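You operate a simulated robot arm through the tools that you are given. There is no shell and no other tool.

You run a simulated robot arm. Do the job below in one go: nothing can be reset, and whatever is moved stays where it is left.

Task
Start the tufter up at the speed on the job card.
Fine: shut the wheel cover, pull the emergency stop out and press the panel's reset before the start button.

It is judged by the outcome, as a careful person would: the job done as asked, and still so three seconds after it is handed in. It fails if anything else is knocked over, pushed out of place, dropped, spilled or broken. A push-on lid holds only when it is set on centred and level and pressed home; a screw cap is set on level and turned clockwise until tight.

Robot
A 6-joint arm with a two-finger gripper, fixed in place. Base frame: the origin is at the foot of the arm, x ahead of it, y to its left, z up. Readings come in m, rad, newtons and seconds.
Its first joint turns from -2.897 to 2.897 rad. Payload 3.43 kg.
The tool frame sits at the grasp point between the pads (the TCP): z along the fingers, y along the line on which they close. The tips reach 0.02 m beyond it. Largest opening 0.19 m; the body of the gripper starts 0.248 m behind the TCP.
Orientation is that of the tool frame in the base frame, as a unit quaternion [x, y, z, w]. With the fingers straight down and closing along the base's y, the tool's x points along the base's -x, its y along +y and its z along -z.

Tools
- The arm moves only by the tool step_arm. Its argument "targets" is a list of rows, each an object (a shift or turn left out is 0, a gripper value left out holds the last) with "translation": the shift along the tool's x, y, z in units of 400 mm (1.0 is 400 mm), a list of three; "dr": the turn, a rotation vector about the tool's x, y, z in units of 60 degrees (1.0 is 60 degrees), a list of three. In form: [{"translation": [tx, ty, tz], "dr": [wx, wy, wz]}, ...]. A call has 1 to 20 rows; each row is the pose to reach, as a shift and turn from the pose commanded when the call began, along the tool's axes at that moment. "claw" is the gripper command, from -1 (fully open) to 1 (shut), values between in proportion, set as the call begins (left out, the last holds). A call with a number of a shift or a turn outside -1 to 1 is refused whole. Each row takes 0.2 s and may step no farther than 0.05 m and 0.15 rad from the row before; otherwise, or with a gripper value out of range, the whole call is refused. Where a pose cannot be reached the arm comes as near as it can. A force on the tool above 40 N (or 10 N above the force at the start of the call, whichever is more), or a blocked arm, ends the call early, and 0.2 s more pass. Each finger travels about 0.153 m/s and halts on what it meets, pressing with about 43 N; the grip force reading is that of the motor and also rises with nothing between the fingers. The clock runs only during rows and for 0.2 s after the last one: add rows that repeat a pose to give the fingers time. The reply holds the time, the measured pose of the TCP, the force on the tool along the base axes, the opening and the grip force, in the units named above and with some noise, with the torque about the TCP (base axes, N m) and any sound that the robot's microphone picked up.
- Cameras (640 x 400 px; columns grow to the right, rows downward): "scene" is fixed at [0.0471, -0.5002, 2.0337]; the picture's right is [0.73, -0.69, 0.00], its down [-0.43, -0.46, -0.78] and it looks along [0.53, 0.56, -0.63] (base axes); focal length 347 px, centre (320, 200). "wrist" rides on the gripper at [0.07, -0.008, -0.288] in the tool frame; the picture's right is [0.12, 0.99, 0.00], its down [-0.96, 0.12, -0.25] and it looks along [-0.25, 0.03, 0.97] (tool axes); focal length 261 px, centre (320, 200). There is no depth. A picture from a camera that has moved, and an enlarged one, comes with that camera's place and axes in the base frame and with its lens.
- get_image(camera): a new picture of that camera. It takes no simulated time.
- move_column(by): slides the trunk up (or, below 0, down) by that many m; the arm rides with it, the base frame stays. It gives what a move gives, with no picture.
- close_up(camera, box): a new picture of the part [left, top, right, bottom] of that camera's present view, enlarged. It takes no simulated time.
- job_done(): hands the job in; it is judged then, once.

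Nothing tells you positions but the pictures and the camera data. Unless the task says otherwise, let go and move clear before handing in.

The tools are called after ">>>" by a JSON object that holds its "method" and its "body". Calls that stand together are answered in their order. step_arm: Moves the arm, as the interface text tells. Its arguments: {"type":"object","properties":{"targets":{"type":"array"},"claw":{"type":"number"}},"required":["targets"]} The other tools are called the same way: move_column (by) slides the trunk up or down; get_image (camera) takes a picture; close_up (camera, box) takes an enlarged picture of a part of a camera's view; job_done () hands the job in.

At the start:

```text
t: 0.0
tcp_pos: [0.5026, 0.0888, 1.533]
ee_rot: [0.0, 1.0, 0.0, 0.0]
ft_force: [0.0, -0.3, 0.3]
moment: [0.01, 0.02, 0.0]
grip_width: 0.1901
gripper_force: 0.0
trunk travel left (down, up): [-0.35, 0.09]
```

scene: 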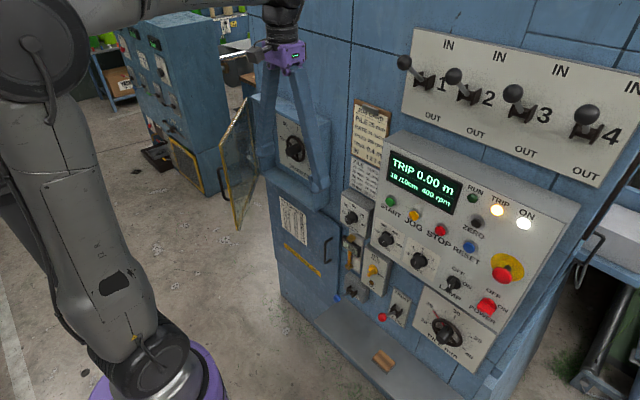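
wrist: 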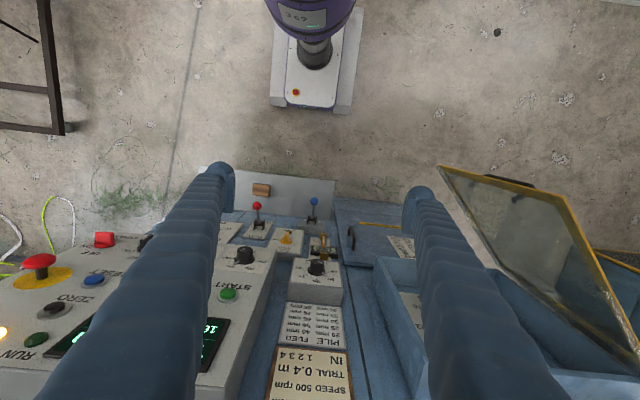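

I see a machine panel with a display, buttons, an emergency stop, levers and an open wheel cover; the job card is clipped to the left of the panel. I'll take close-ups first to read everything.

>>> {"method": "close_up", "body": {"camera": "scene", "box": [340, 90, 440, 200]}}

>>> {"method": "close_up", "body": {"camera": "scene", "box": [360, 130, 580, 320]}}

>>> {"method": "close_up", "body": {"camera": "scene", "box": [210, 80, 350, 240]}}

>>> {"method": "close_up", "body": {"camera": "scene", "box": [320, 180, 500, 380]}}

>>> {"method": "close_up", "body": {"camera": "wrist", "box": [220, 180, 420, 400]}}

>>> {"method": "close_up", "body": {"camera": "scene", "box": [380, 20, 640, 190]}}

```text
3.64 times, centred on (390, 145) of scene
camera zoom: at [0.0471, -0.5002, 2.0337], right [0.73, -0.69, 0.0], down [-0.43, -0.46, -0.78], along [0.53, 0.56, -0.63], focal length 1263 px, centre (66, 400)
```

zoom: 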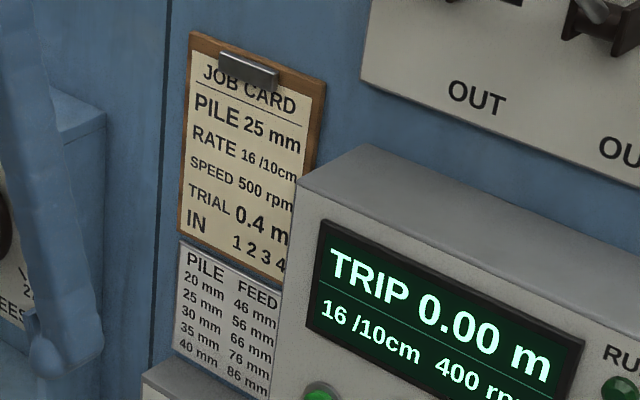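

```text
2.11 times, centred on (470, 225) of scene
camera zoom: at [0.0471, -0.5002, 2.0337], right [0.73, -0.69, 0.0], down [-0.43, -0.46, -0.78], along [0.53, 0.56, -0.63], focal length 731 px, centre (4, 147)
```

zoom: 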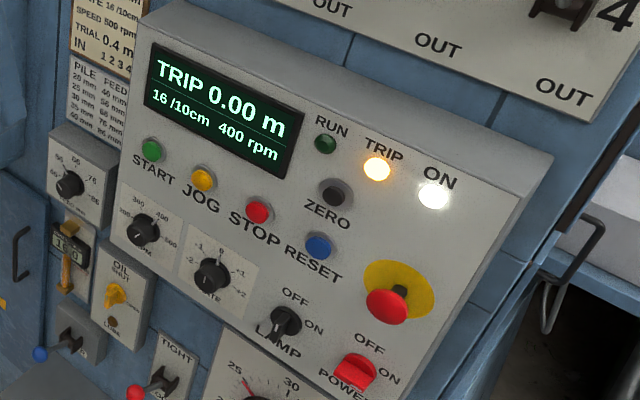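

```text
2.50 times, centred on (280, 160) of scene
camera zoom: at [0.0471, -0.5002, 2.0337], right [0.73, -0.69, 0.0], down [-0.43, -0.46, -0.78], along [0.53, 0.56, -0.63], focal length 868 px, centre (420, 300)
```

zoom: 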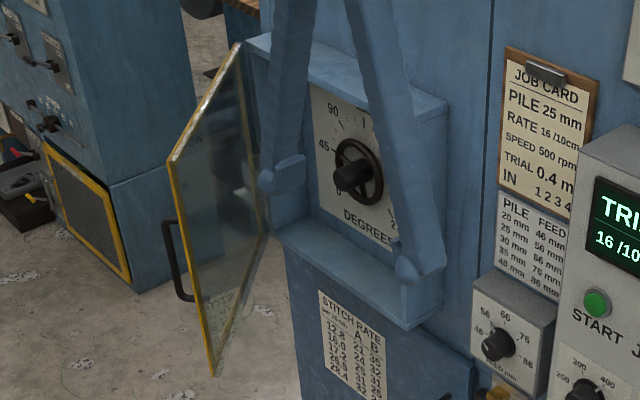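

```text
2.00 times, centred on (410, 280) of scene
camera zoom: at [0.0471, -0.5002, 2.0337], right [0.73, -0.69, 0.0], down [-0.43, -0.46, -0.78], along [0.53, 0.56, -0.63], focal length 695 px, centre (140, 40)
```

zoom: 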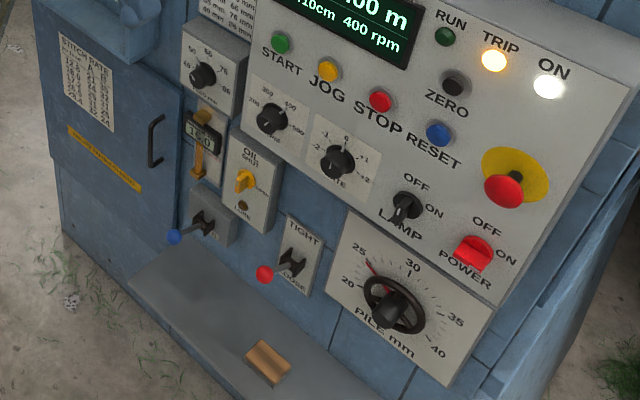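

```text
1.82 times, centred on (320, 290) of wrist
camera zoom: at [0.4333, 0.0821, 1.8206], right [-0.12, 0.99, 0.0], down [0.96, 0.12, 0.25], along [0.25, 0.03, -0.97], focal length 474 px, centre (320, 36)
```

zoom: 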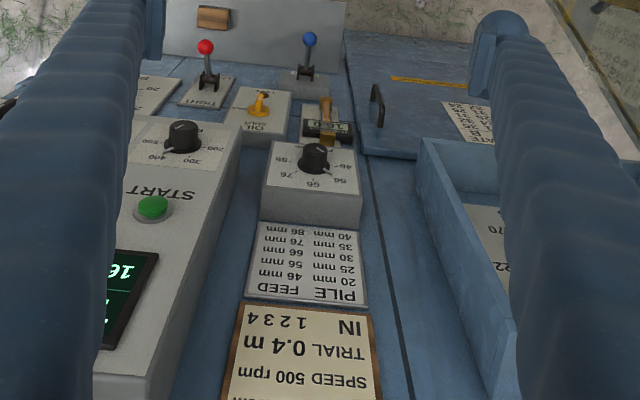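

```text
2.35 times, centred on (510, 105) of scene
camera zoom: at [0.0471, -0.5002, 2.0337], right [0.73, -0.69, 0.0], down [-0.43, -0.46, -0.78], along [0.53, 0.56, -0.63], focal length 817 px, centre (-127, 424)
```

zoom: 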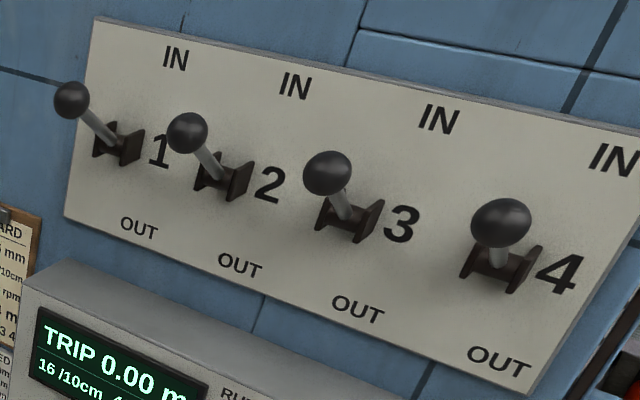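

The panel faces the robot at about x ≈ 0.76, with the row of buttons (START…RESET, e‑stop) at z ≈ 1.37; the wheel cover is open to the left, and the job card says 500 rpm while the display shows 400. I'll first turn the tool to point forward so the wrist camera sees the panel.

>>> {"method": "step_arm", "body": {"targets": [{"translation": [0, 0, 0], "dr": [0, -0.14, 0]}, {"translation": [0, 0, 0], "dr": [0, -0.28, 0]}, {"translation": [0, 0, 0], "dr": [0, -0.42, 0]}, {"translation": [0, 0, 0], "dr": [0, -0.56, 0]}, {"translation": [0, 0, 0], "dr": [0, -0.7, 0]}, {"translation": [0, 0, 0], "dr": [0, -0.75, 0]}], "claw": 1}}

```text
t: 1.4
tcp_pos: [0.5029, 0.0882, 1.5328]
ee_rot: [0.0, 0.923, 0.001, 0.384]
ft_force: [0.0, -0.6, 0.4]
moment: [-0.01, 0.06, 0.0]
grip_width: 0.0
gripper_force: 34.3
trunk travel left (down, up): [-0.35, 0.09]
```

The tool has pitched 45° as expected. I'll finish the turn to horizontal.

>>> {"method": "step_arm", "body": {"targets": [{"translation": [0, 0, 0], "dr": [0, -0.14, 0]}, {"translation": [0, 0, 0], "dr": [0, -0.28, 0]}, {"translation": [0, 0, 0], "dr": [0, -0.42, 0]}, {"translation": [0, 0, 0], "dr": [0, -0.56, 0]}, {"translation": [0, 0, 0], "dr": [0, -0.7, 0]}, {"translation": [0, 0, 0], "dr": [0, -0.75, 0]}]}}

>>> {"method": "get_image", "body": {"camera": "wrist"}}

>>> {"method": "get_image", "body": {"camera": "scene"}}

```text
t: 2.9
tcp_pos: [0.5629, 0.0895, 1.6728]
ee_rot: [0.059, 0.728, -0.074, 0.679]
ft_force: [0.7, 2.1, -0.1]
moment: [-0.04, -0.01, -0.38]
grip_width: 0.0
gripper_force: 34.6
out of reach, approached as far as the arm can: row 2, 3, 4, 5, 6
trunk travel left (down, up): [-0.35, 0.09]
stopped in row 6: the arm was blocked; the commanded pose is now the measured one
```

```text
taken
camera wrist: at [0.2762, 0.1354, 1.6227], right [0.18, 0.97, -0.15], down [-0.15, 0.17, 0.97], along [0.97, -0.15, 0.18], focal length 261 px, centre (320, 200)
```

wrist: 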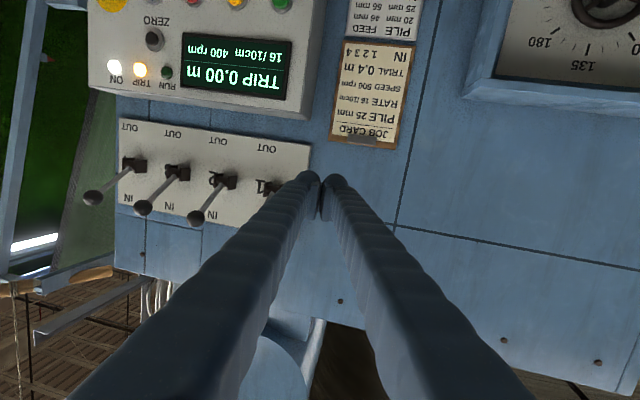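

```text
taken
```

scene: 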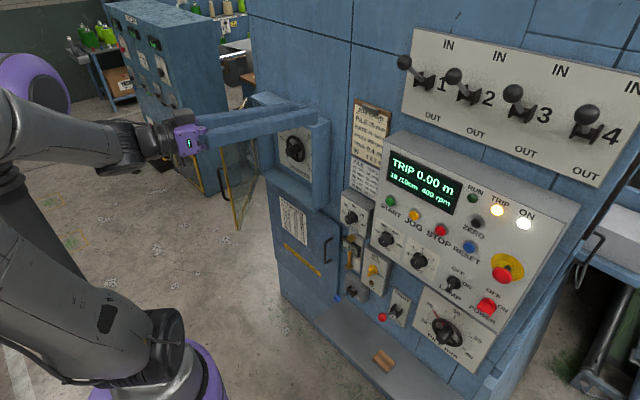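

The arm got nearly horizontal but hit a reach limit up here; it's now at (0.56, 0.09, 1.67). Lowering the trunk should give the arm room, but first I'll check clearances around the wheel box and door.

>>> {"method": "close_up", "body": {"camera": "scene", "box": [180, 70, 380, 250]}}

>>> {"method": "close_up", "body": {"camera": "wrist", "box": [60, 0, 320, 240]}}

```text
2.22 times, centred on (280, 160) of scene
camera zoom: at [0.0471, -0.5002, 2.0337], right [0.73, -0.69, 0.0], down [-0.43, -0.46, -0.78], along [0.53, 0.56, -0.63], focal length 772 px, centre (409, 289)
```

zoom: 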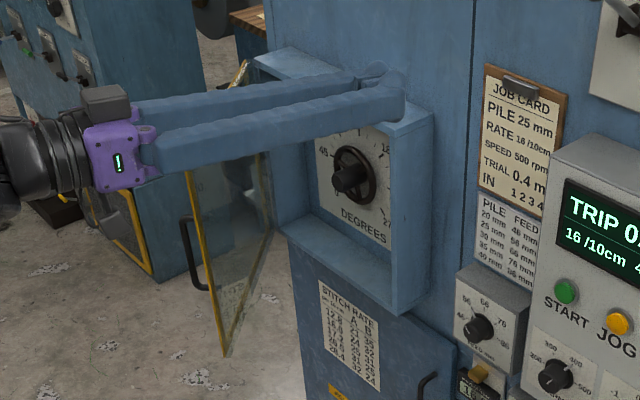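

```text
1.67 times, centred on (190, 120) of wrist
camera zoom: at [0.2762, 0.1354, 1.6227], right [0.18, 0.97, -0.15], down [-0.15, 0.17, 0.97], along [0.97, -0.15, 0.18], focal length 434 px, centre (537, 333)
```

zoom: 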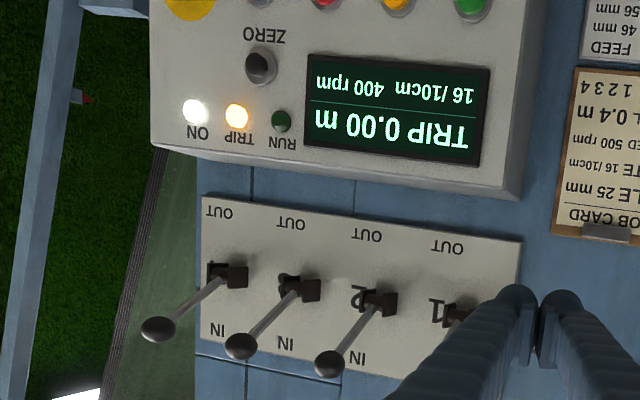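

The wheel box front is at x ≈ 0.71 (y ≥ 0.25), so there's free space around the fingers. I'll lower the trunk to bring the arm to working height.

>>> {"method": "move_column", "body": {"by": -0.3}}

>>> {"method": "get_image", "body": {"camera": "wrist"}}

>>> {"method": "get_image", "body": {"camera": "scene"}}

```text
t: 5.9
tcp_pos: [0.5628, 0.0847, 1.3759]
ee_rot: [0.061, 0.727, -0.073, 0.68]
ft_force: [-0.4, 0.1, -0.5]
moment: [-0.03, 0.01, 0.03]
grip_width: 0.0
gripper_force: 34.7
trunk travel left (down, up): [-0.05, 0.39]
```

```text
taken
camera wrist: at [0.2752, 0.1318, 1.3246], right [0.18, 0.97, -0.14], down [-0.16, 0.17, 0.97], along [0.97, -0.15, 0.18], focal length 261 px, centre (320, 200)
```

wrist: 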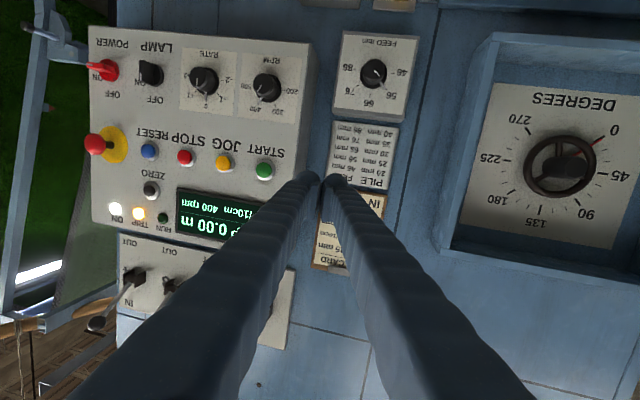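

```text
taken
```

scene: 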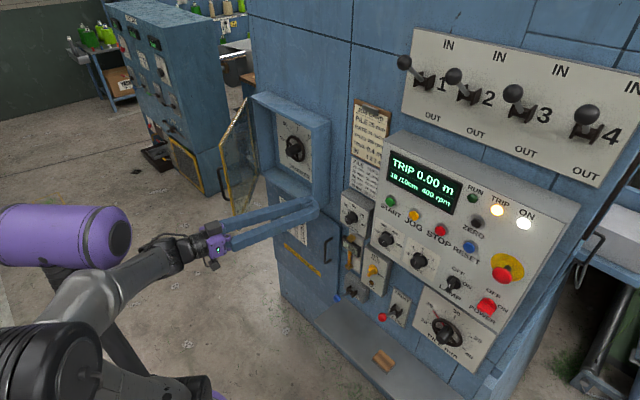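

The arm is comfortable at this height. I'll square up the tool orientation to exactly horizontal along +x.

>>> {"method": "step_arm", "body": {"targets": [{"translation": [0, 0, 0], "dr": [-0.09, -0.032, 0.008]}, {"translation": [0, 0, 0], "dr": [-0.181, -0.0636, 0.0162]}, {"translation": [0, 0, 0], "dr": [-0.181, -0.0636, 0.0162]}]}}

>>> {"method": "get_image", "body": {"camera": "wrist"}}

```text
t: 6.7
tcp_pos: [0.5804, 0.1105, 1.4281]
ee_rot: [-0.005, 0.709, 0.005, 0.705]
ft_force: [0.3, -1.3, 0.5]
moment: [0.03, 0.03, 0.04]
grip_width: 0.0
gripper_force: 34.6
out of reach, approached as far as the arm can: row 1, 2, 3
trunk travel left (down, up): [-0.05, 0.39]
```

```text
taken
camera wrist: at [0.2929, 0.0979, 1.359], right [-0.01, 0.99, -0.12], down [-0.24, 0.11, 0.96], along [0.97, 0.04, 0.24], focal length 261 px, centre (320, 200)
```

wrist: 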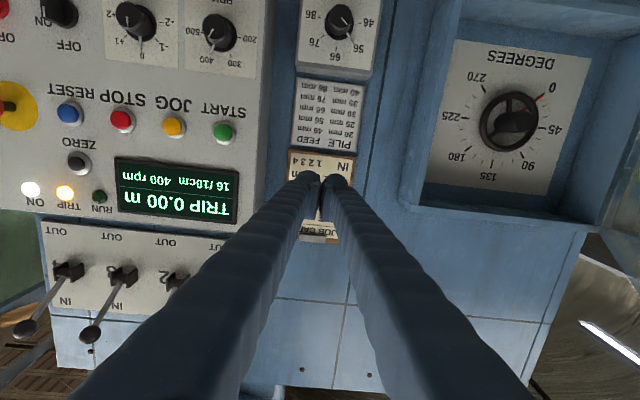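

Triangulating the views: START ≈ (0.76, −0.06, 1.37), RPM knob ≈ (0.75, −0.07, 1.22), e‑stop ≈ (0.73, −0.42, 1.365), and the cover is hinged at about (0.71, 0.60) with its free edge at (0.45, 0.37), open about 48°. I'll raise the trunk so the fingers pass over the cover's top (z ≈ 1.51), then come down on its outer side.

>>> {"method": "move_column", "body": {"by": 0.19}}

```text
t: 8.8
tcp_pos: [0.58, 0.108, 1.6165]
ee_rot: [-0.004, 0.71, 0.004, 0.704]
ft_force: [0.1, 0.7, 0.5]
moment: [-0.02, 0.01, -0.01]
grip_width: 0.0001
gripper_force: 33.9
trunk travel left (down, up): [-0.24, 0.2]
```

Fingers are now above the cover's top. I'll test with a small forward move to learn which pose the commands start from.

>>> {"method": "step_arm", "body": {"targets": [{"translation": [0, 0, 0.1]}, {"translation": [0, 0, 0.12]}]}}

```text
t: 9.4
tcp_pos: [0.628, 0.111, 1.6182]
ee_rot: [-0.004, 0.709, 0.003, 0.705]
ft_force: [-1.1, 0.9, 0.5]
moment: [-0.03, 0.01, -0.16]
grip_width: 0.0
gripper_force: 34.4
trunk travel left (down, up): [-0.24, 0.2]
```

Commands start from the measured pose. Now I'll sweep around to the outer side of the cover at z ≈ 1.62, yawing 45° to the left.

>>> {"method": "step_arm", "body": {"targets": [{"translation": [0, 0.099, -0.0208], "dr": [-0.075, 0, 0]}, {"translation": [0, 0.1978, -0.0468], "dr": [-0.15, 0, 0]}, {"translation": [0, 0.2948, -0.079], "dr": [-0.225, 0, 0]}, {"translation": [0, 0.3895, -0.1173], "dr": [-0.3, 0, 0]}, {"translation": [0, 0.4818, -0.1618], "dr": [-0.375, 0, 0]}, {"translation": [0, 0.571, -0.212], "dr": [-0.45, 0, 0]}, {"translation": [0, 0.657, -0.2678], "dr": [-0.525, 0, 0]}, {"translation": [0, 0.739, -0.3293], "dr": [-0.6, 0, 0]}, {"translation": [0, 0.8173, -0.3958], "dr": [-0.675, 0, 0]}, {"translation": [0, 0.8913, -0.4673], "dr": [-0.75, 0, 0]}]}}

>>> {"method": "get_image", "body": {"camera": "wrist"}}

>>> {"method": "get_image", "body": {"camera": "scene"}}

```text
t: 11.3
tcp_pos: [0.5535, 0.329, 1.6043]
ee_rot: [-0.167, 0.698, 0.172, 0.675]
ft_force: [0.2, 0.1, 0.0]
moment: [0.01, -0.04, -0.07]
grip_width: 0.0
gripper_force: 34.4
trunk travel left (down, up): [-0.24, 0.2]
stopped in row 9: the arm was blocked; the commanded pose is now the measured one
```

```text
taken
camera wrist: at [0.302, 0.1889, 1.5419], right [-0.47, 0.88, -0.1], down [-0.24, -0.01, 0.97], along [0.85, 0.48, 0.22], focal length 261 px, centre (320, 200)
```

wrist: 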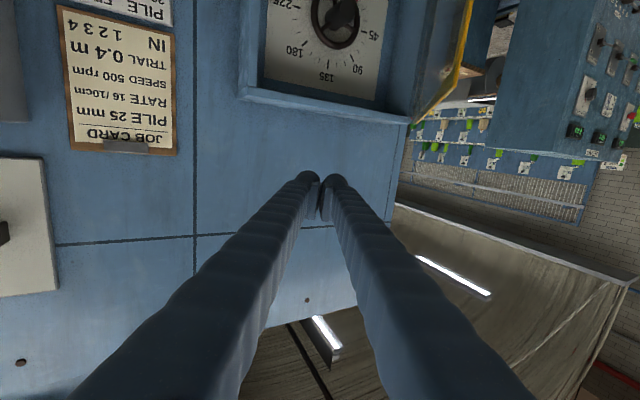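

```text
taken
```

scene: 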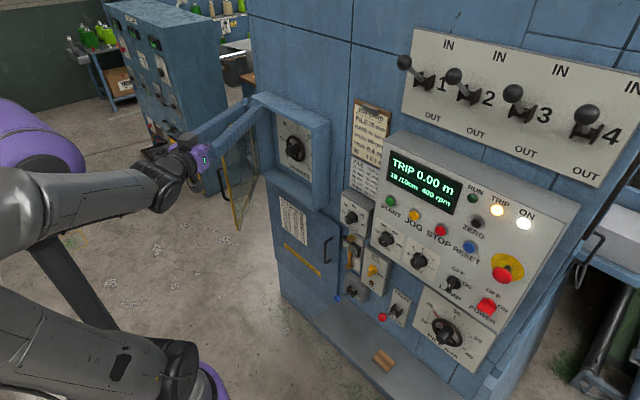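

The arm stalled midway at (0.55, 0.33) with no tool force, so a joint or link limit seems to be the cause rather than contact. I'll test small moves to see which direction is free.

>>> {"method": "step_arm", "body": {"targets": [{"translation": [0, 0, 0], "dr": [-0.06, 0, 0]}, {"translation": [0, 0, 0], "dr": [-0.12, 0, 0]}, {"translation": [0, 0, 0], "dr": [-0.12, 0, 0]}]}}

```text
t: 12.1
tcp_pos: [0.5416, 0.3455, 1.6029]
ee_rot: [-0.188, 0.689, 0.195, 0.673]
ft_force: [0.5, 0.4, 0.2]
moment: [0.03, 0.0, 0.03]
grip_width: 0.0
gripper_force: 34.7
out of reach, approached as far as the arm can: row 1, 2, 3
trunk travel left (down, up): [-0.24, 0.2]
```

The pose is too close to the arm's shoulder height for a horizontal tool; the arm needs to reach up from a lower trunk. I'll raise the TCP with the arm, then lower the trunk again.

>>> {"method": "step_arm", "body": {"targets": [{"translation": [-0.1, 0, 0]}, {"translation": [-0.2, 0, 0]}, {"translation": [-0.3, 0, 0]}, {"translation": [-0.4, 0, 0]}, {"translation": [-0.5, 0, 0]}, {"translation": [-0.55, 0, 0]}]}}

```text
t: 13.5
tcp_pos: [0.5391, 0.3507, 1.8253]
ee_rot: [-0.194, 0.685, 0.197, 0.674]
ft_force: [-0.1, 0.5, -0.1]
moment: [0.05, -0.07, 0.0]
grip_width: 0.0001
gripper_force: 34.2
trunk travel left (down, up): [-0.24, 0.2]
```

That's free. Now I'll sweep the rest of the way to the outer side of the cover at this height.

>>> {"method": "step_arm", "body": {"targets": [{"translation": [0, 0.094, -0.0134], "dr": [-0.054, 0, 0]}, {"translation": [0, 0.188, -0.0268], "dr": [-0.108, 0, 0]}, {"translation": [0, 0.282, -0.04], "dr": [-0.162, 0, 0]}, {"translation": [0, 0.3757, -0.0535], "dr": [-0.217, 0, 0]}]}}

>>> {"method": "get_image", "body": {"camera": "scene"}}

```text
t: 14.5
tcp_pos: [0.4425, 0.468, 1.8273]
ee_rot: [-0.267, 0.661, 0.274, 0.646]
ft_force: [-0.2, 0.2, 0.0]
moment: [-0.01, 0.01, 0.03]
grip_width: 0.0
gripper_force: 34.6
trunk travel left (down, up): [-0.24, 0.2]
```

```text
taken
```

scene: 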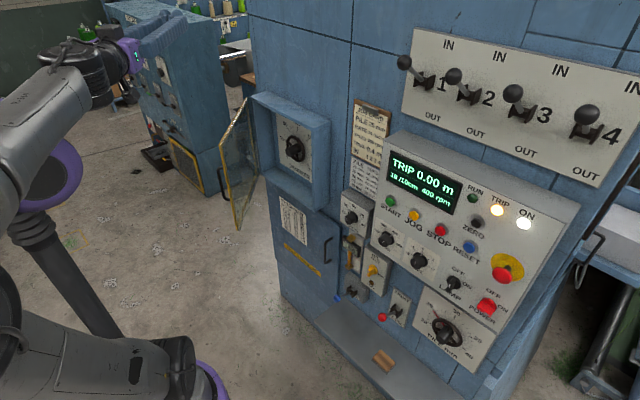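

Now in place above the outer side. Lowering the trunk fully, keeping the fingers above the cover's top edge, then checking where the door is.

>>> {"method": "move_column", "body": {"by": -0.24}}

>>> {"method": "get_image", "body": {"camera": "wrist"}}

>>> {"method": "close_up", "body": {"camera": "scene", "box": [140, 60, 360, 240]}}

```text
t: 17.0
tcp_pos: [0.4435, 0.4682, 1.5871]
ee_rot: [-0.266, 0.661, 0.273, 0.646]
ft_force: [-1.3, 0.4, 0.0]
moment: [0.0, 0.02, 0.0]
grip_width: 0.0
gripper_force: 34.3
trunk travel left (down, up): [0.0, 0.44]
```

```text
taken
camera wrist: at [0.2447, 0.2605, 1.5209], right [-0.7, 0.7, -0.1], down [-0.23, -0.09, 0.97], along [0.67, 0.7, 0.23], focal length 261 px, centre (320, 200)
```

wrist: 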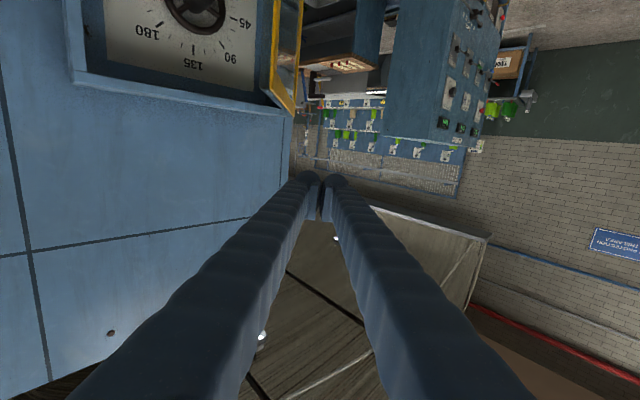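

```text
2.22 times, centred on (250, 150) of scene
camera zoom: at [0.0471, -0.5002, 2.0337], right [0.73, -0.69, 0.0], down [-0.43, -0.46, -0.78], along [0.53, 0.56, -0.63], focal length 772 px, centre (476, 311)
```

zoom: 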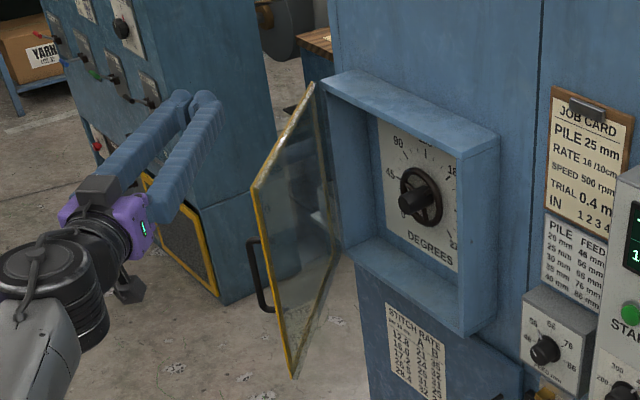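

The door is right of the fingers (left in the inverted wrist view) with about 5 cm to spare. I'll lower the fingers to z ≈ 1.445, above the handle but below the door's top edge.

>>> {"method": "step_arm", "body": {"targets": [{"translation": [0.09, 0, 0]}, {"translation": [0.18, 0, 0]}, {"translation": [0.27, 0, 0]}, {"translation": [0.35, 0, 0]}]}}

>>> {"method": "get_image", "body": {"camera": "wrist"}}

>>> {"method": "close_up", "body": {"camera": "scene", "box": [140, 60, 360, 240]}}

```text
t: 18.0
tcp_pos: [0.4404, 0.4674, 1.4687]
ee_rot: [-0.258, 0.654, 0.279, 0.654]
ft_force: [0.3, -1.0, 0.0]
moment: [-0.03, 0.04, 0.17]
grip_width: 0.0
gripper_force: 34.4
trunk travel left (down, up): [0.0, 0.44]
```

```text
taken
camera wrist: at [0.2432, 0.2624, 1.3951], right [-0.7, 0.71, -0.09], down [-0.25, -0.12, 0.96], along [0.67, 0.7, 0.26], focal length 261 px, centre (320, 200)
```

wrist: 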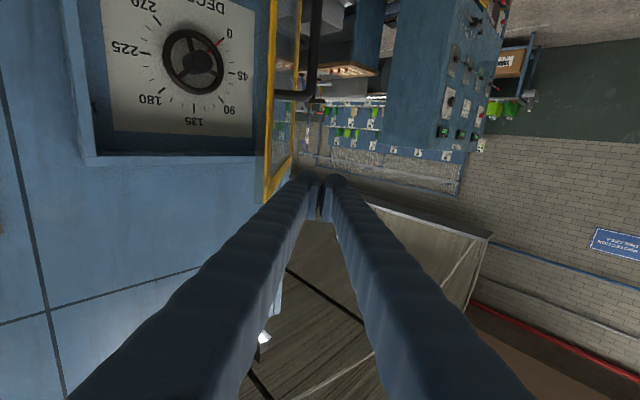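

```text
2.22 times, centred on (250, 150) of scene
camera zoom: at [0.0471, -0.5002, 2.0337], right [0.73, -0.69, 0.0], down [-0.43, -0.46, -0.78], along [0.53, 0.56, -0.63], focal length 772 px, centre (476, 311)
```

zoom: 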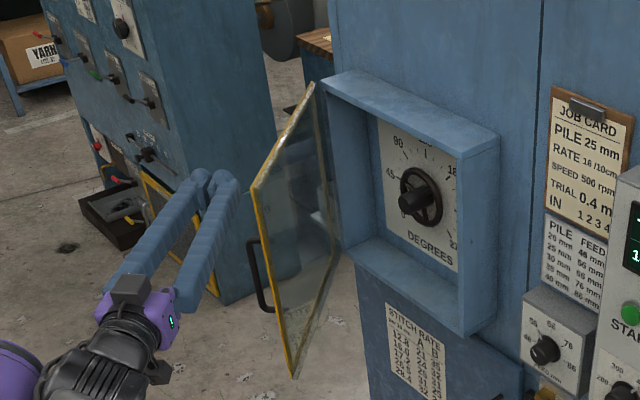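

The door's top corner is at z ≈ 1.47–1.48 and the handle's top at about 1.38, so I want the fingers at about z = 1.43. I'll lower a little more and let it settle.

>>> {"method": "step_arm", "body": {"targets": [{"translation": [0.02, 0, 0]}, {"translation": [0.04, 0, 0]}, {"translation": [0.04, 0, 0]}]}}

```text
t: 19.0
tcp_pos: [0.4459, 0.4665, 1.4722]
ee_rot: [-0.252, 0.648, 0.282, 0.662]
ft_force: [0.3, -0.1, 0.1]
moment: [0.01, 0.03, 0.0]
grip_width: 0.0
gripper_force: 34.0
trunk travel left (down, up): [0.0, 0.44]
stopped in row 3: the arm was blocked; the commanded pose is now the measured one
```

The arm's limit here is that the wrist is too near its base axis; moving outward alongside the door (0.085 m along the finger direction) gives it room. Then I'll lower to about z = 1.45.

>>> {"method": "step_arm", "body": {"targets": [{"translation": [0, 0, 0.1]}, {"translation": [0, 0, 0.2]}, {"translation": [0.02, 0, 0.22]}, {"translation": [0.06, 0, 0.22]}, {"translation": [0.06, 0, 0.22]}]}}

>>> {"method": "get_image", "body": {"camera": "wrist"}}

>>> {"method": "close_up", "body": {"camera": "scene", "box": [140, 60, 360, 240]}}

```text
t: 20.2
tcp_pos: [0.5039, 0.5306, 1.4464]
ee_rot: [-0.255, 0.649, 0.282, 0.659]
ft_force: [-0.1, 0.7, -0.4]
moment: [-0.01, -0.03, 0.02]
grip_width: 0.0
gripper_force: 34.3
trunk travel left (down, up): [0.0, 0.44]
```

```text
taken
camera wrist: at [0.3059, 0.3261, 1.3685], right [-0.7, 0.71, -0.09], down [-0.26, -0.13, 0.96], along [0.67, 0.69, 0.27], focal length 261 px, centre (320, 200)
```

wrist: 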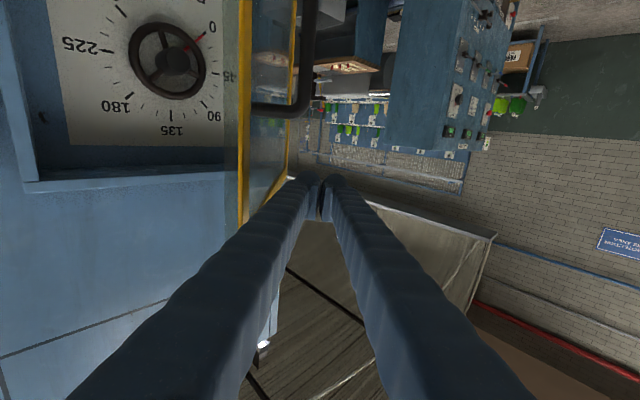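

```text
2.22 times, centred on (250, 150) of scene
camera zoom: at [0.0471, -0.5002, 2.0337], right [0.73, -0.69, 0.0], down [-0.43, -0.46, -0.78], along [0.53, 0.56, -0.63], focal length 772 px, centre (476, 311)
```

zoom: 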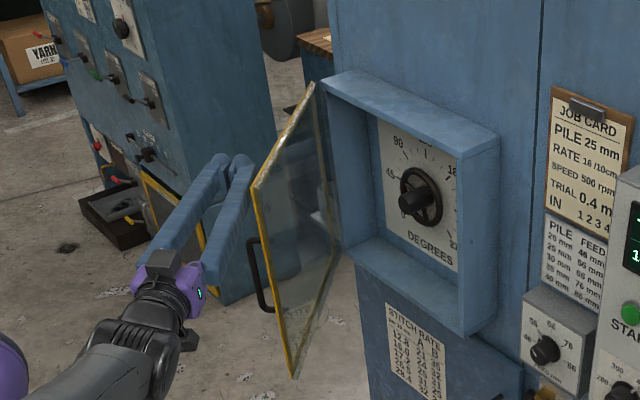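

The fingers are now alongside the outside of the door with a few cm clearance. I'll swing the fingertip toward the door along the hinge's arc and push it about half closed.

>>> {"method": "step_arm", "body": {"targets": [{"translation": [0, -0.07, -0.0135]}, {"translation": [0, -0.141, -0.027]}, {"translation": [0, -0.193, -0.024]}, {"translation": [0, -0.245, -0.021]}, {"translation": [0, -0.295, -0.008]}, {"translation": [0, -0.3455, 0.006]}]}}

>>> {"method": "get_image", "body": {"camera": "wrist"}}

>>> {"method": "close_up", "body": {"camera": "scene", "box": [140, 60, 360, 240]}}

```text
t: 21.6
tcp_pos: [0.5113, 0.517, 1.4452]
ee_rot: [-0.252, 0.652, 0.276, 0.659]
ft_force: [0.3, 0.6, -0.7]
moment: [0.02, -0.01, -0.02]
grip_width: 0.0001
gripper_force: 33.9
out of reach, approached as far as the arm can: row 1, 2, 3, 4, 5, 6
trunk travel left (down, up): [0.0, 0.44]
```

```text
taken
camera wrist: at [0.3107, 0.315, 1.3684], right [-0.69, 0.72, -0.09], down [-0.25, -0.12, 0.96], along [0.68, 0.69, 0.27], focal length 261 px, centre (320, 200)
```

wrist: 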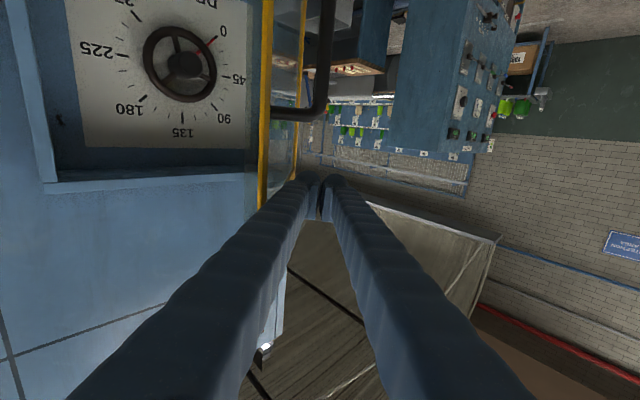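

```text
2.22 times, centred on (250, 150) of scene
camera zoom: at [0.0471, -0.5002, 2.0337], right [0.73, -0.69, 0.0], down [-0.43, -0.46, -0.78], along [0.53, 0.56, -0.63], focal length 772 px, centre (476, 311)
```

zoom: 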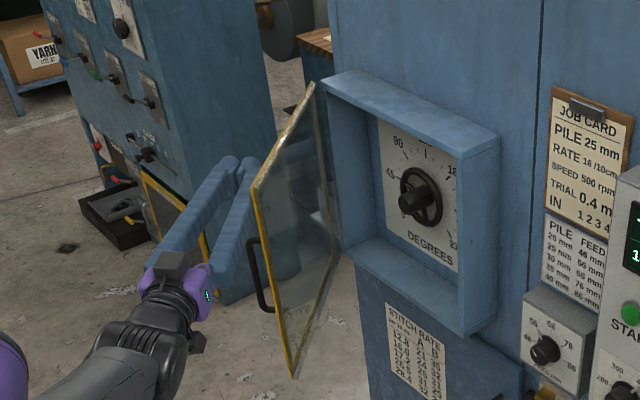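

A horizontal tool can't sweep sideways here, so I'll switch to pointing the tool down for the door: raise the trunk, pitch the fingers down while staying on the door's outer side.

>>> {"method": "move_column", "body": {"by": 0.35}}

```text
t: 25.0
tcp_pos: [0.5103, 0.5171, 1.7955]
ee_rot: [-0.253, 0.652, 0.278, 0.659]
ft_force: [-0.1, 0.2, 0.1]
moment: [-0.01, 0.01, -0.01]
grip_width: 0.0002
gripper_force: 34.5
trunk travel left (down, up): [-0.35, 0.09]
```

Now pitching the tool downward while descending slightly, still well above the door.

>>> {"method": "step_arm", "body": {"targets": [{"translation": [0.042, 0.005, -0.011], "dr": [0, 0.125, 0]}, {"translation": [0.083, 0.01, -0.022], "dr": [0, 0.25, 0]}, {"translation": [0.125, 0.016, -0.033], "dr": [0, 0.375, 0]}, {"translation": [0.167, 0.021, -0.043], "dr": [0, 0.5, 0]}, {"translation": [0.208, 0.026, -0.054], "dr": [0, 0.625, 0]}, {"translation": [0.25, 0.031, -0.065], "dr": [0, 0.75, 0]}, {"translation": [0.292, 0.036, -0.076], "dr": [0, 0.875, 0]}, {"translation": [0.333, 0.042, -0.087], "dr": [0, 1.0, 0]}]}}

>>> {"method": "get_image", "body": {"camera": "scene"}}

```text
t: 26.8
tcp_pos: [0.4761, 0.4996, 1.6735]
ee_rot: [-0.358, 0.891, 0.109, 0.256]
ft_force: [-4.0, 2.3, -0.6]
moment: [-0.37, -0.6, -0.48]
grip_width: 0.0003
gripper_force: 34.1
out of reach, approached as far as the arm can: row 2, 3, 4
trunk travel left (down, up): [-0.35, 0.09]
```

```text
taken
```

scene: 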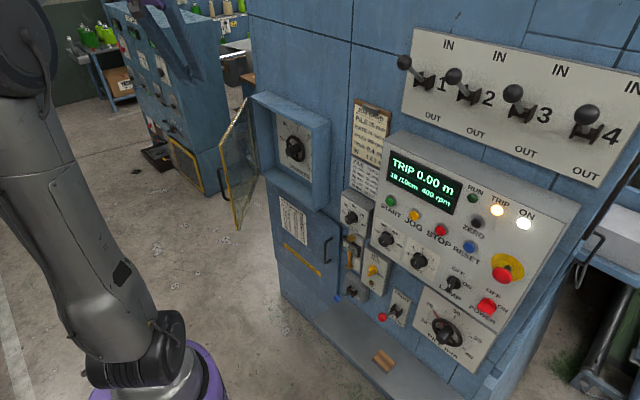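

Nearly there; finishing the pitch to straight down.

>>> {"method": "step_arm", "body": {"targets": [{"translation": [0, 0, 0], "dr": [0, 0.13, 0]}, {"translation": [0, 0, 0], "dr": [0, 0.26, 0]}, {"translation": [0, 0, 0], "dr": [0, 0.4, 0]}, {"translation": [0, 0, 0], "dr": [0, 0.53, 0]}, {"translation": [0, 0, 0], "dr": [0, 0.53, 0]}]}}

>>> {"method": "get_image", "body": {"camera": "wrist"}}

```text
t: 28.0
tcp_pos: [0.4728, 0.5114, 1.6606]
ee_rot: [-0.375, 0.927, 0.011, -0.01]
ft_force: [0.3, 0.4, -0.5]
moment: [-0.1, -0.01, 0.01]
grip_width: 0.0
gripper_force: 34.3
trunk travel left (down, up): [-0.35, 0.09]
```

```text
taken
camera wrist: at [0.4371, 0.4542, 1.9483], right [-0.78, 0.63, 0.03], down [0.62, 0.75, 0.24], along [0.13, 0.2, -0.97], focal length 261 px, centre (320, 200)
```

wrist: 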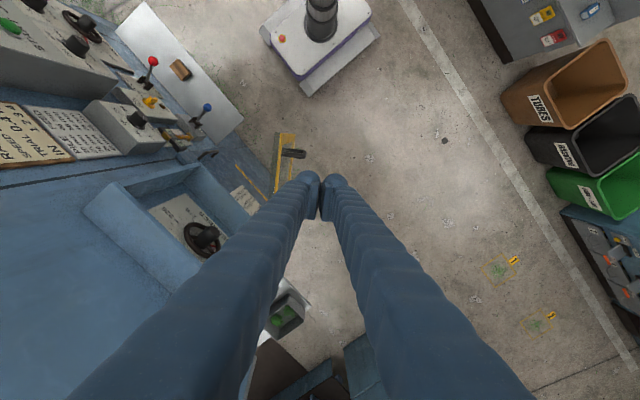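

The tool now points straight down on the outer side of the door. A close-up to locate the door's top edge and handle relative to the fingers.

>>> {"method": "close_up", "body": {"camera": "wrist", "box": [220, 100, 380, 240]}}

>>> {"method": "close_up", "body": {"camera": "scene", "box": [140, 0, 360, 240]}}

```text
2.86 times, centred on (300, 170) of wrist
camera zoom: at [0.4371, 0.4542, 1.9483], right [-0.78, 0.63, 0.03], down [0.62, 0.75, 0.24], along [0.13, 0.2, -0.97], focal length 745 px, centre (377, 286)
```

zoom: 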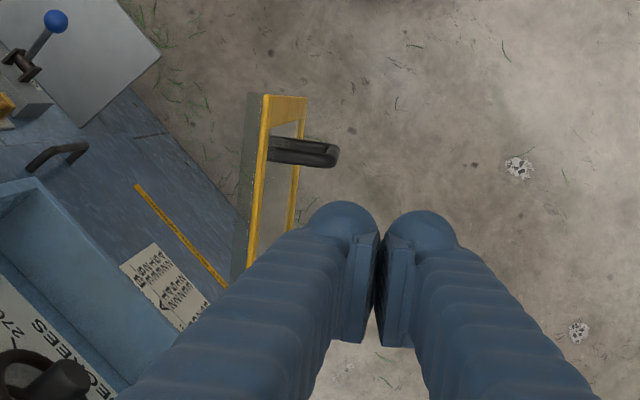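

```text
1.67 times, centred on (250, 120) of scene
camera zoom: at [0.0471, -0.5002, 2.0337], right [0.73, -0.69, 0.0], down [-0.43, -0.46, -0.78], along [0.53, 0.56, -0.63], focal length 579 px, centre (437, 333)
```

zoom: 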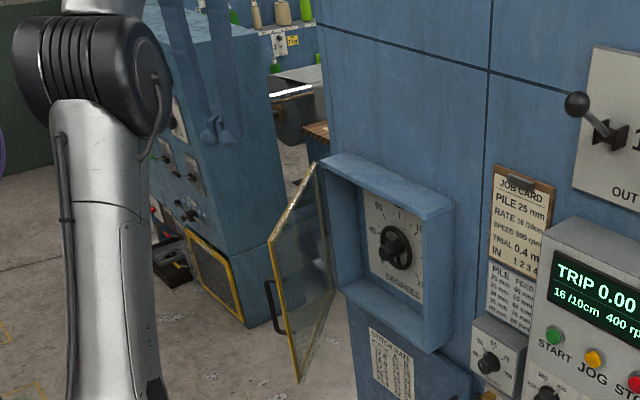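

The door's top free corner is near (0.477, 0.412, 1.475), yaw ≈ 44°, and the fingers are about 6 cm outside it. I'll descend so the tips sit at z ≈ 1.41, above the handle.

>>> {"method": "step_arm", "body": {"targets": [{"translation": [0, 0, 0.1]}, {"translation": [0, 0, 0.2]}, {"translation": [0, 0, 0.3]}, {"translation": [0, 0, 0.4]}, {"translation": [0, 0, 0.5]}, {"translation": [0, 0, 0.575]}, {"translation": [0, 0, 0.575]}]}}

>>> {"method": "close_up", "body": {"camera": "wrist", "box": [200, 60, 420, 240]}}

>>> {"method": "close_up", "body": {"camera": "scene", "box": [140, 60, 360, 240]}}

```text
t: 29.6
tcp_pos: [0.4668, 0.5122, 1.4315]
ee_rot: [-0.374, 0.927, 0.011, -0.009]
ft_force: [0.1, -0.7, 0.4]
moment: [0.01, -0.01, 0.01]
grip_width: 0.0
gripper_force: 34.1
trunk travel left (down, up): [-0.35, 0.09]
```

```text
2.22 times, centred on (310, 150) of wrist
camera zoom: at [0.4313, 0.4541, 1.7196], right [-0.78, 0.63, 0.03], down [0.62, 0.75, 0.24], along [0.13, 0.21, -0.97], focal length 579 px, centre (342, 311)
```

zoom: 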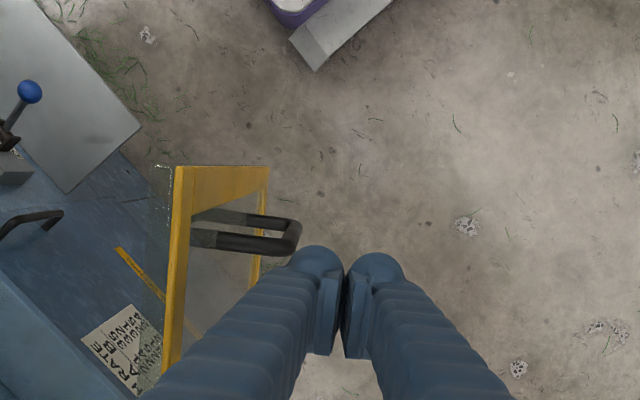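

```text
2.22 times, centred on (250, 150) of scene
camera zoom: at [0.0471, -0.5002, 2.0337], right [0.73, -0.69, 0.0], down [-0.43, -0.46, -0.78], along [0.53, 0.56, -0.63], focal length 772 px, centre (476, 311)
```

zoom: 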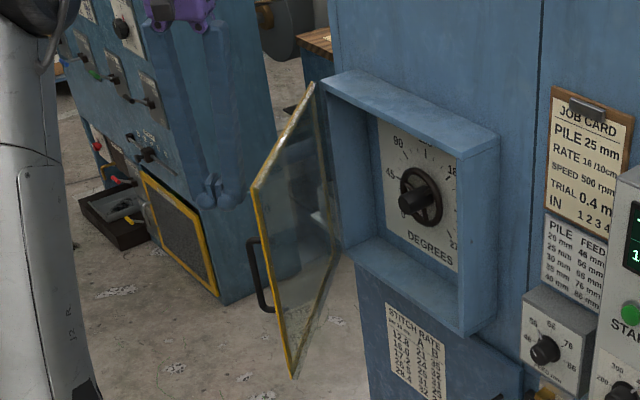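

Everything matches. Now I'll push the door along its closing arc, first to about 68° of the way.

>>> {"method": "step_arm", "body": {"targets": [{"translation": [0.011, -0.085, 0]}, {"translation": [0.0217, -0.17, 0]}, {"translation": [0.02, -0.238, 0]}, {"translation": [0.0175, -0.306, 0]}, {"translation": [0.001, -0.374, 0]}, {"translation": [-0.015, -0.4415, 0]}]}}

>>> {"method": "close_up", "body": {"camera": "wrist", "box": [200, 60, 420, 240]}}

>>> {"method": "close_up", "body": {"camera": "scene", "box": [140, 60, 360, 240]}}

```text
t: 31.0
tcp_pos: [0.596, 0.3909, 1.4248]
ee_rot: [-0.375, 0.927, 0.012, -0.01]
ft_force: [0.3, -0.8, -1.1]
moment: [0.04, 0.07, 0.0]
grip_width: 0.0
gripper_force: 34.8
trunk travel left (down, up): [-0.35, 0.09]
```

```text
2.22 times, centred on (310, 150) of wrist
camera zoom: at [0.5608, 0.334, 1.7128], right [-0.78, 0.63, 0.03], down [0.62, 0.75, 0.24], along [0.13, 0.21, -0.97], focal length 579 px, centre (342, 311)
```

zoom: 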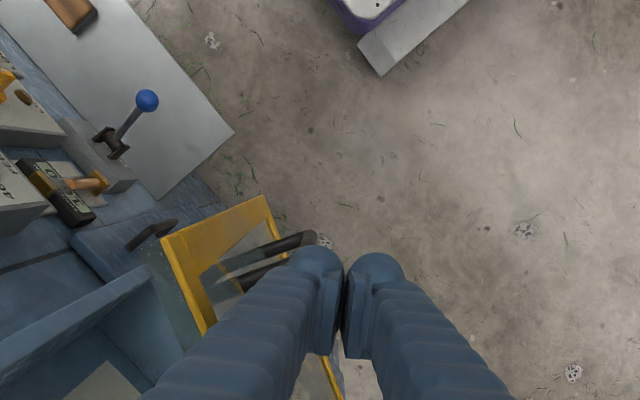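

```text
2.22 times, centred on (250, 150) of scene
camera zoom: at [0.0471, -0.5002, 2.0337], right [0.73, -0.69, 0.0], down [-0.43, -0.46, -0.78], along [0.53, 0.56, -0.63], focal length 772 px, centre (476, 311)
```

zoom: 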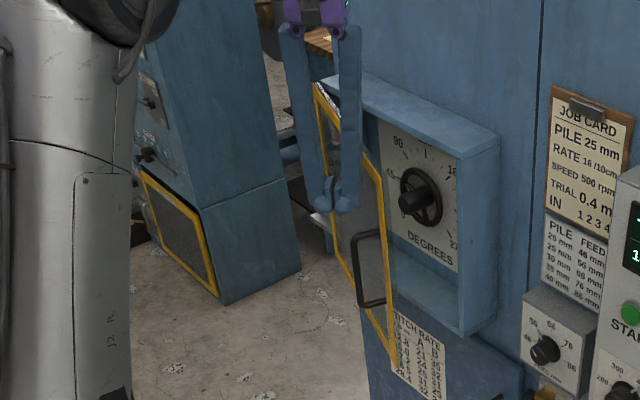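

The door is swinging shut nicely. Continuing the push to the closed position.

>>> {"method": "step_arm", "body": {"targets": [{"translation": [-0.03, -0.064, 0]}, {"translation": [-0.0595, -0.128, 0]}, {"translation": [-0.08, -0.155, 0]}, {"translation": [-0.1, -0.185, 0]}, {"translation": [-0.115, -0.205, 0]}, {"translation": [-0.1295, -0.2255, 0]}]}}

>>> {"method": "close_up", "body": {"camera": "wrist", "box": [200, 60, 420, 240]}}

>>> {"method": "close_up", "body": {"camera": "scene", "box": [140, 60, 360, 240]}}

```text
t: 32.4
tcp_pos: [0.6971, 0.3629, 1.4232]
ee_rot: [-0.375, 0.927, 0.012, -0.01]
ft_force: [1.0, -0.7, 0.6]
moment: [0.0, 0.09, -0.01]
grip_width: 0.0
gripper_force: 34.5
trunk travel left (down, up): [-0.35, 0.09]
```

```text
2.22 times, centred on (310, 150) of wrist
camera zoom: at [0.6608, 0.3045, 1.7108], right [-0.78, 0.63, 0.03], down [0.62, 0.75, 0.24], along [0.13, 0.21, -0.97], focal length 579 px, centre (342, 311)
```

zoom: 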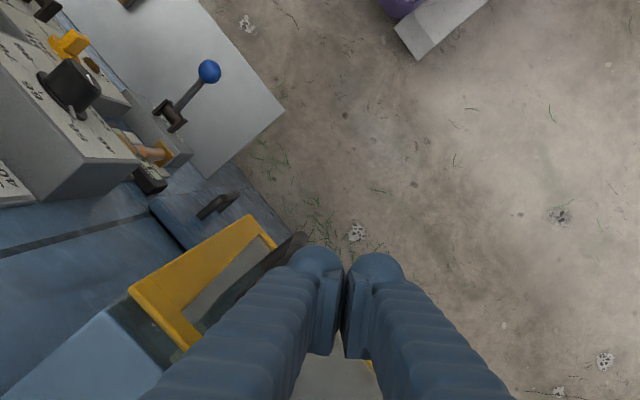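

```text
2.22 times, centred on (250, 150) of scene
camera zoom: at [0.0471, -0.5002, 2.0337], right [0.73, -0.69, 0.0], down [-0.43, -0.46, -0.78], along [0.53, 0.56, -0.63], focal length 772 px, centre (476, 311)
```

zoom: 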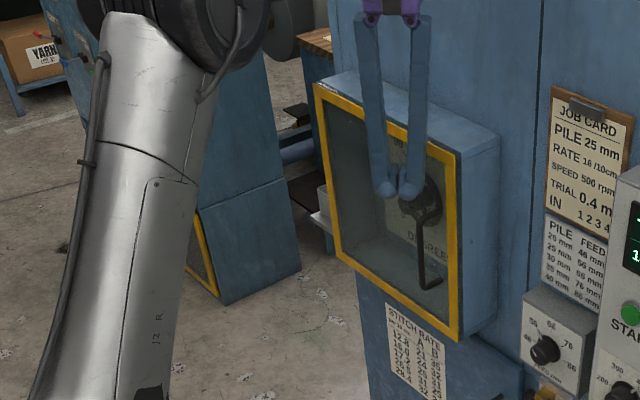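

Nearly closed—only a small gap remains. Continuing gently in +x until it seats.

>>> {"method": "step_arm", "body": {"targets": [{"translation": [-0.0144, -0.0139, 0]}, {"translation": [-0.0288, -0.0278, 0]}, {"translation": [-0.0432, -0.0417, 0]}, {"translation": [-0.0576, -0.0556, 0]}]}}

>>> {"method": "close_up", "body": {"camera": "scene", "box": [200, 60, 360, 240]}}

>>> {"method": "close_up", "body": {"camera": "wrist", "box": [200, 60, 420, 240]}}

```text
t: 33.4
tcp_pos: [0.7156, 0.3606, 1.4246]
ee_rot: [-0.374, 0.927, 0.012, -0.016]
ft_force: [-21.6, -1.9, 4.3]
moment: [-0.01, -1.38, -0.3]
grip_width: 0.0001
gripper_force: 34.8
trunk travel left (down, up): [-0.35, 0.09]
stopped in row 4: the force on the tool passed its limit at 47 N (the readings are from after the stop); the commanded pose is now the measured one
```

```text
2.22 times, centred on (280, 150) of scene
camera zoom: at [0.0471, -0.5002, 2.0337], right [0.73, -0.69, 0.0], down [-0.43, -0.46, -0.78], along [0.53, 0.56, -0.63], focal length 772 px, centre (409, 311)
```

zoom: 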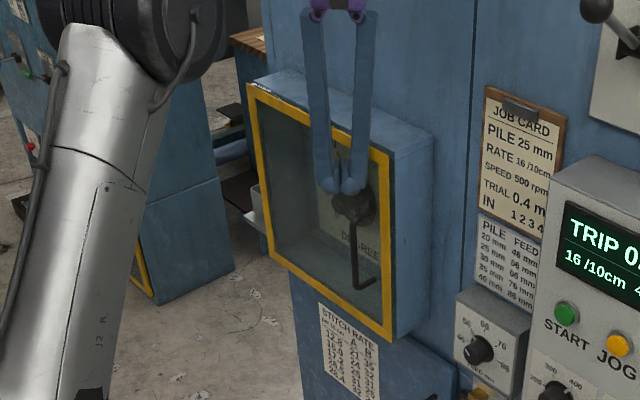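

```text
2.22 times, centred on (310, 150) of wrist
camera zoom: at [0.6828, 0.3035, 1.7131], right [-0.78, 0.63, 0.04], down [0.62, 0.75, 0.23], along [0.12, 0.2, -0.97], focal length 579 px, centre (342, 311)
```

zoom: 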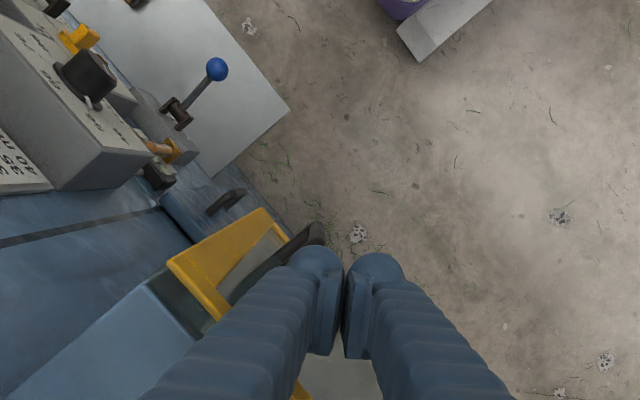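

The cover met firm resistance (47 N) and looks flush. Backing off straight and checking that it stays shut.

>>> {"method": "step_arm", "body": {"targets": [{"translation": [0.05, 0.048, 0]}, {"translation": [0.11, 0.106, 0]}, {"translation": [0.18, 0.173, 0]}, {"translation": [0.25, 0.24, 0]}]}}

>>> {"method": "close_up", "body": {"camera": "scene", "box": [200, 60, 360, 240]}}

>>> {"method": "close_up", "body": {"camera": "wrist", "box": [100, 100, 400, 400]}}

```text
t: 34.4
tcp_pos: [0.5807, 0.3596, 1.4292]
ee_rot: [-0.376, 0.927, 0.012, -0.015]
ft_force: [0.2, -0.7, -0.3]
moment: [0.01, -0.06, 0.03]
grip_width: 0.0002
gripper_force: 34.1
trunk travel left (down, up): [-0.35, 0.09]
```

```text
2.22 times, centred on (280, 150) of scene
camera zoom: at [0.0471, -0.5002, 2.0337], right [0.73, -0.69, 0.0], down [-0.43, -0.46, -0.78], along [0.53, 0.56, -0.63], focal length 772 px, centre (409, 311)
```

zoom: 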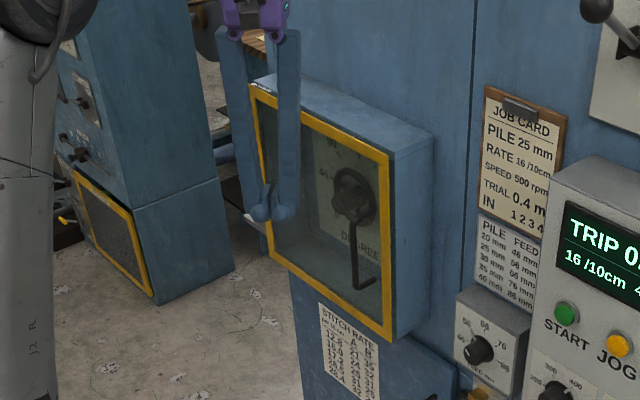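

```text
1.33 times, centred on (250, 250) of wrist
camera zoom: at [0.5485, 0.3033, 1.7194], right [-0.78, 0.63, 0.04], down [0.62, 0.75, 0.23], along [0.12, 0.2, -0.97], focal length 348 px, centre (413, 133)
```

zoom: 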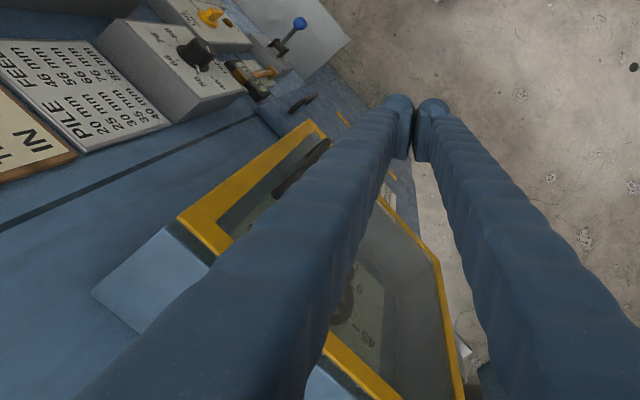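

The wheel cover is shut flush and stays shut. Next I'll go back to the front of the panel with the tool straight (yaw 0), then look for a good horizontal posture for the knob and buttons.

>>> {"method": "step_arm", "body": {"targets": [{"translation": [0.0768, -0.051, -0.03], "dr": [0, 0, 0.075]}, {"translation": [0.1536, -0.102, -0.06], "dr": [0, 0, 0.15]}, {"translation": [0.2304, -0.153, -0.09], "dr": [0, 0, 0.225]}, {"translation": [0.3072, -0.204, -0.12], "dr": [0, 0, 0.3]}, {"translation": [0.384, -0.255, -0.15], "dr": [0, 0, 0.375]}, {"translation": [0.4608, -0.306, -0.18], "dr": [0, 0, 0.45]}, {"translation": [0.5376, -0.357, -0.21], "dr": [0, 0, 0.525]}, {"translation": [0.6144, -0.408, -0.24], "dr": [0, 0, 0.6]}, {"translation": [0.6912, -0.459, -0.27], "dr": [0, 0, 0.675]}, {"translation": [0.768, -0.51, -0.3], "dr": [0, 0, 0.75]}]}}

>>> {"method": "get_image", "body": {"camera": "scene"}}

>>> {"method": "get_image", "body": {"camera": "wrist"}}

```text
t: 36.6
tcp_pos: [0.5089, -0.003, 1.5479]
ee_rot: [0.008, 1.0, 0.006, -0.019]
ft_force: [-0.7, 0.3, -0.9]
moment: [0.03, -0.01, -0.02]
grip_width: 0.0001
gripper_force: 34.4
trunk travel left (down, up): [-0.35, 0.09]
```

```text
taken
```

scene: 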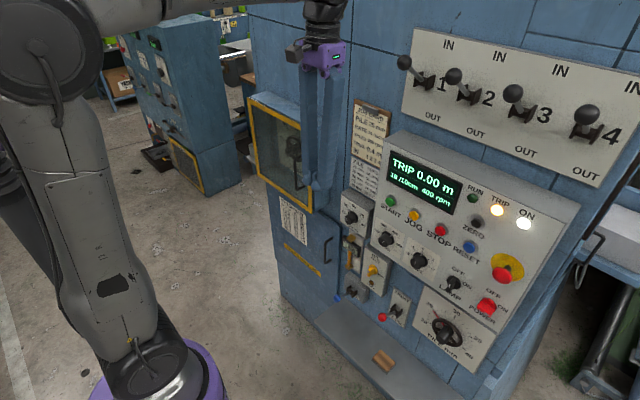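

```text
taken
camera wrist: at [0.4508, -0.012, 1.8388], right [-0.1, 0.99, 0.02], down [0.97, 0.1, 0.21], along [0.21, 0.04, -0.98], focal length 261 px, centre (320, 200)
```

wrist: 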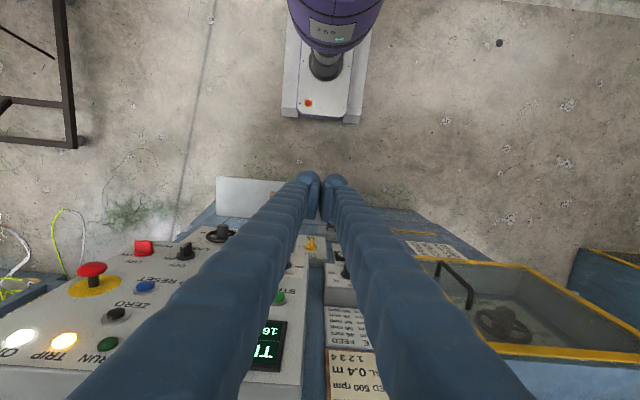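

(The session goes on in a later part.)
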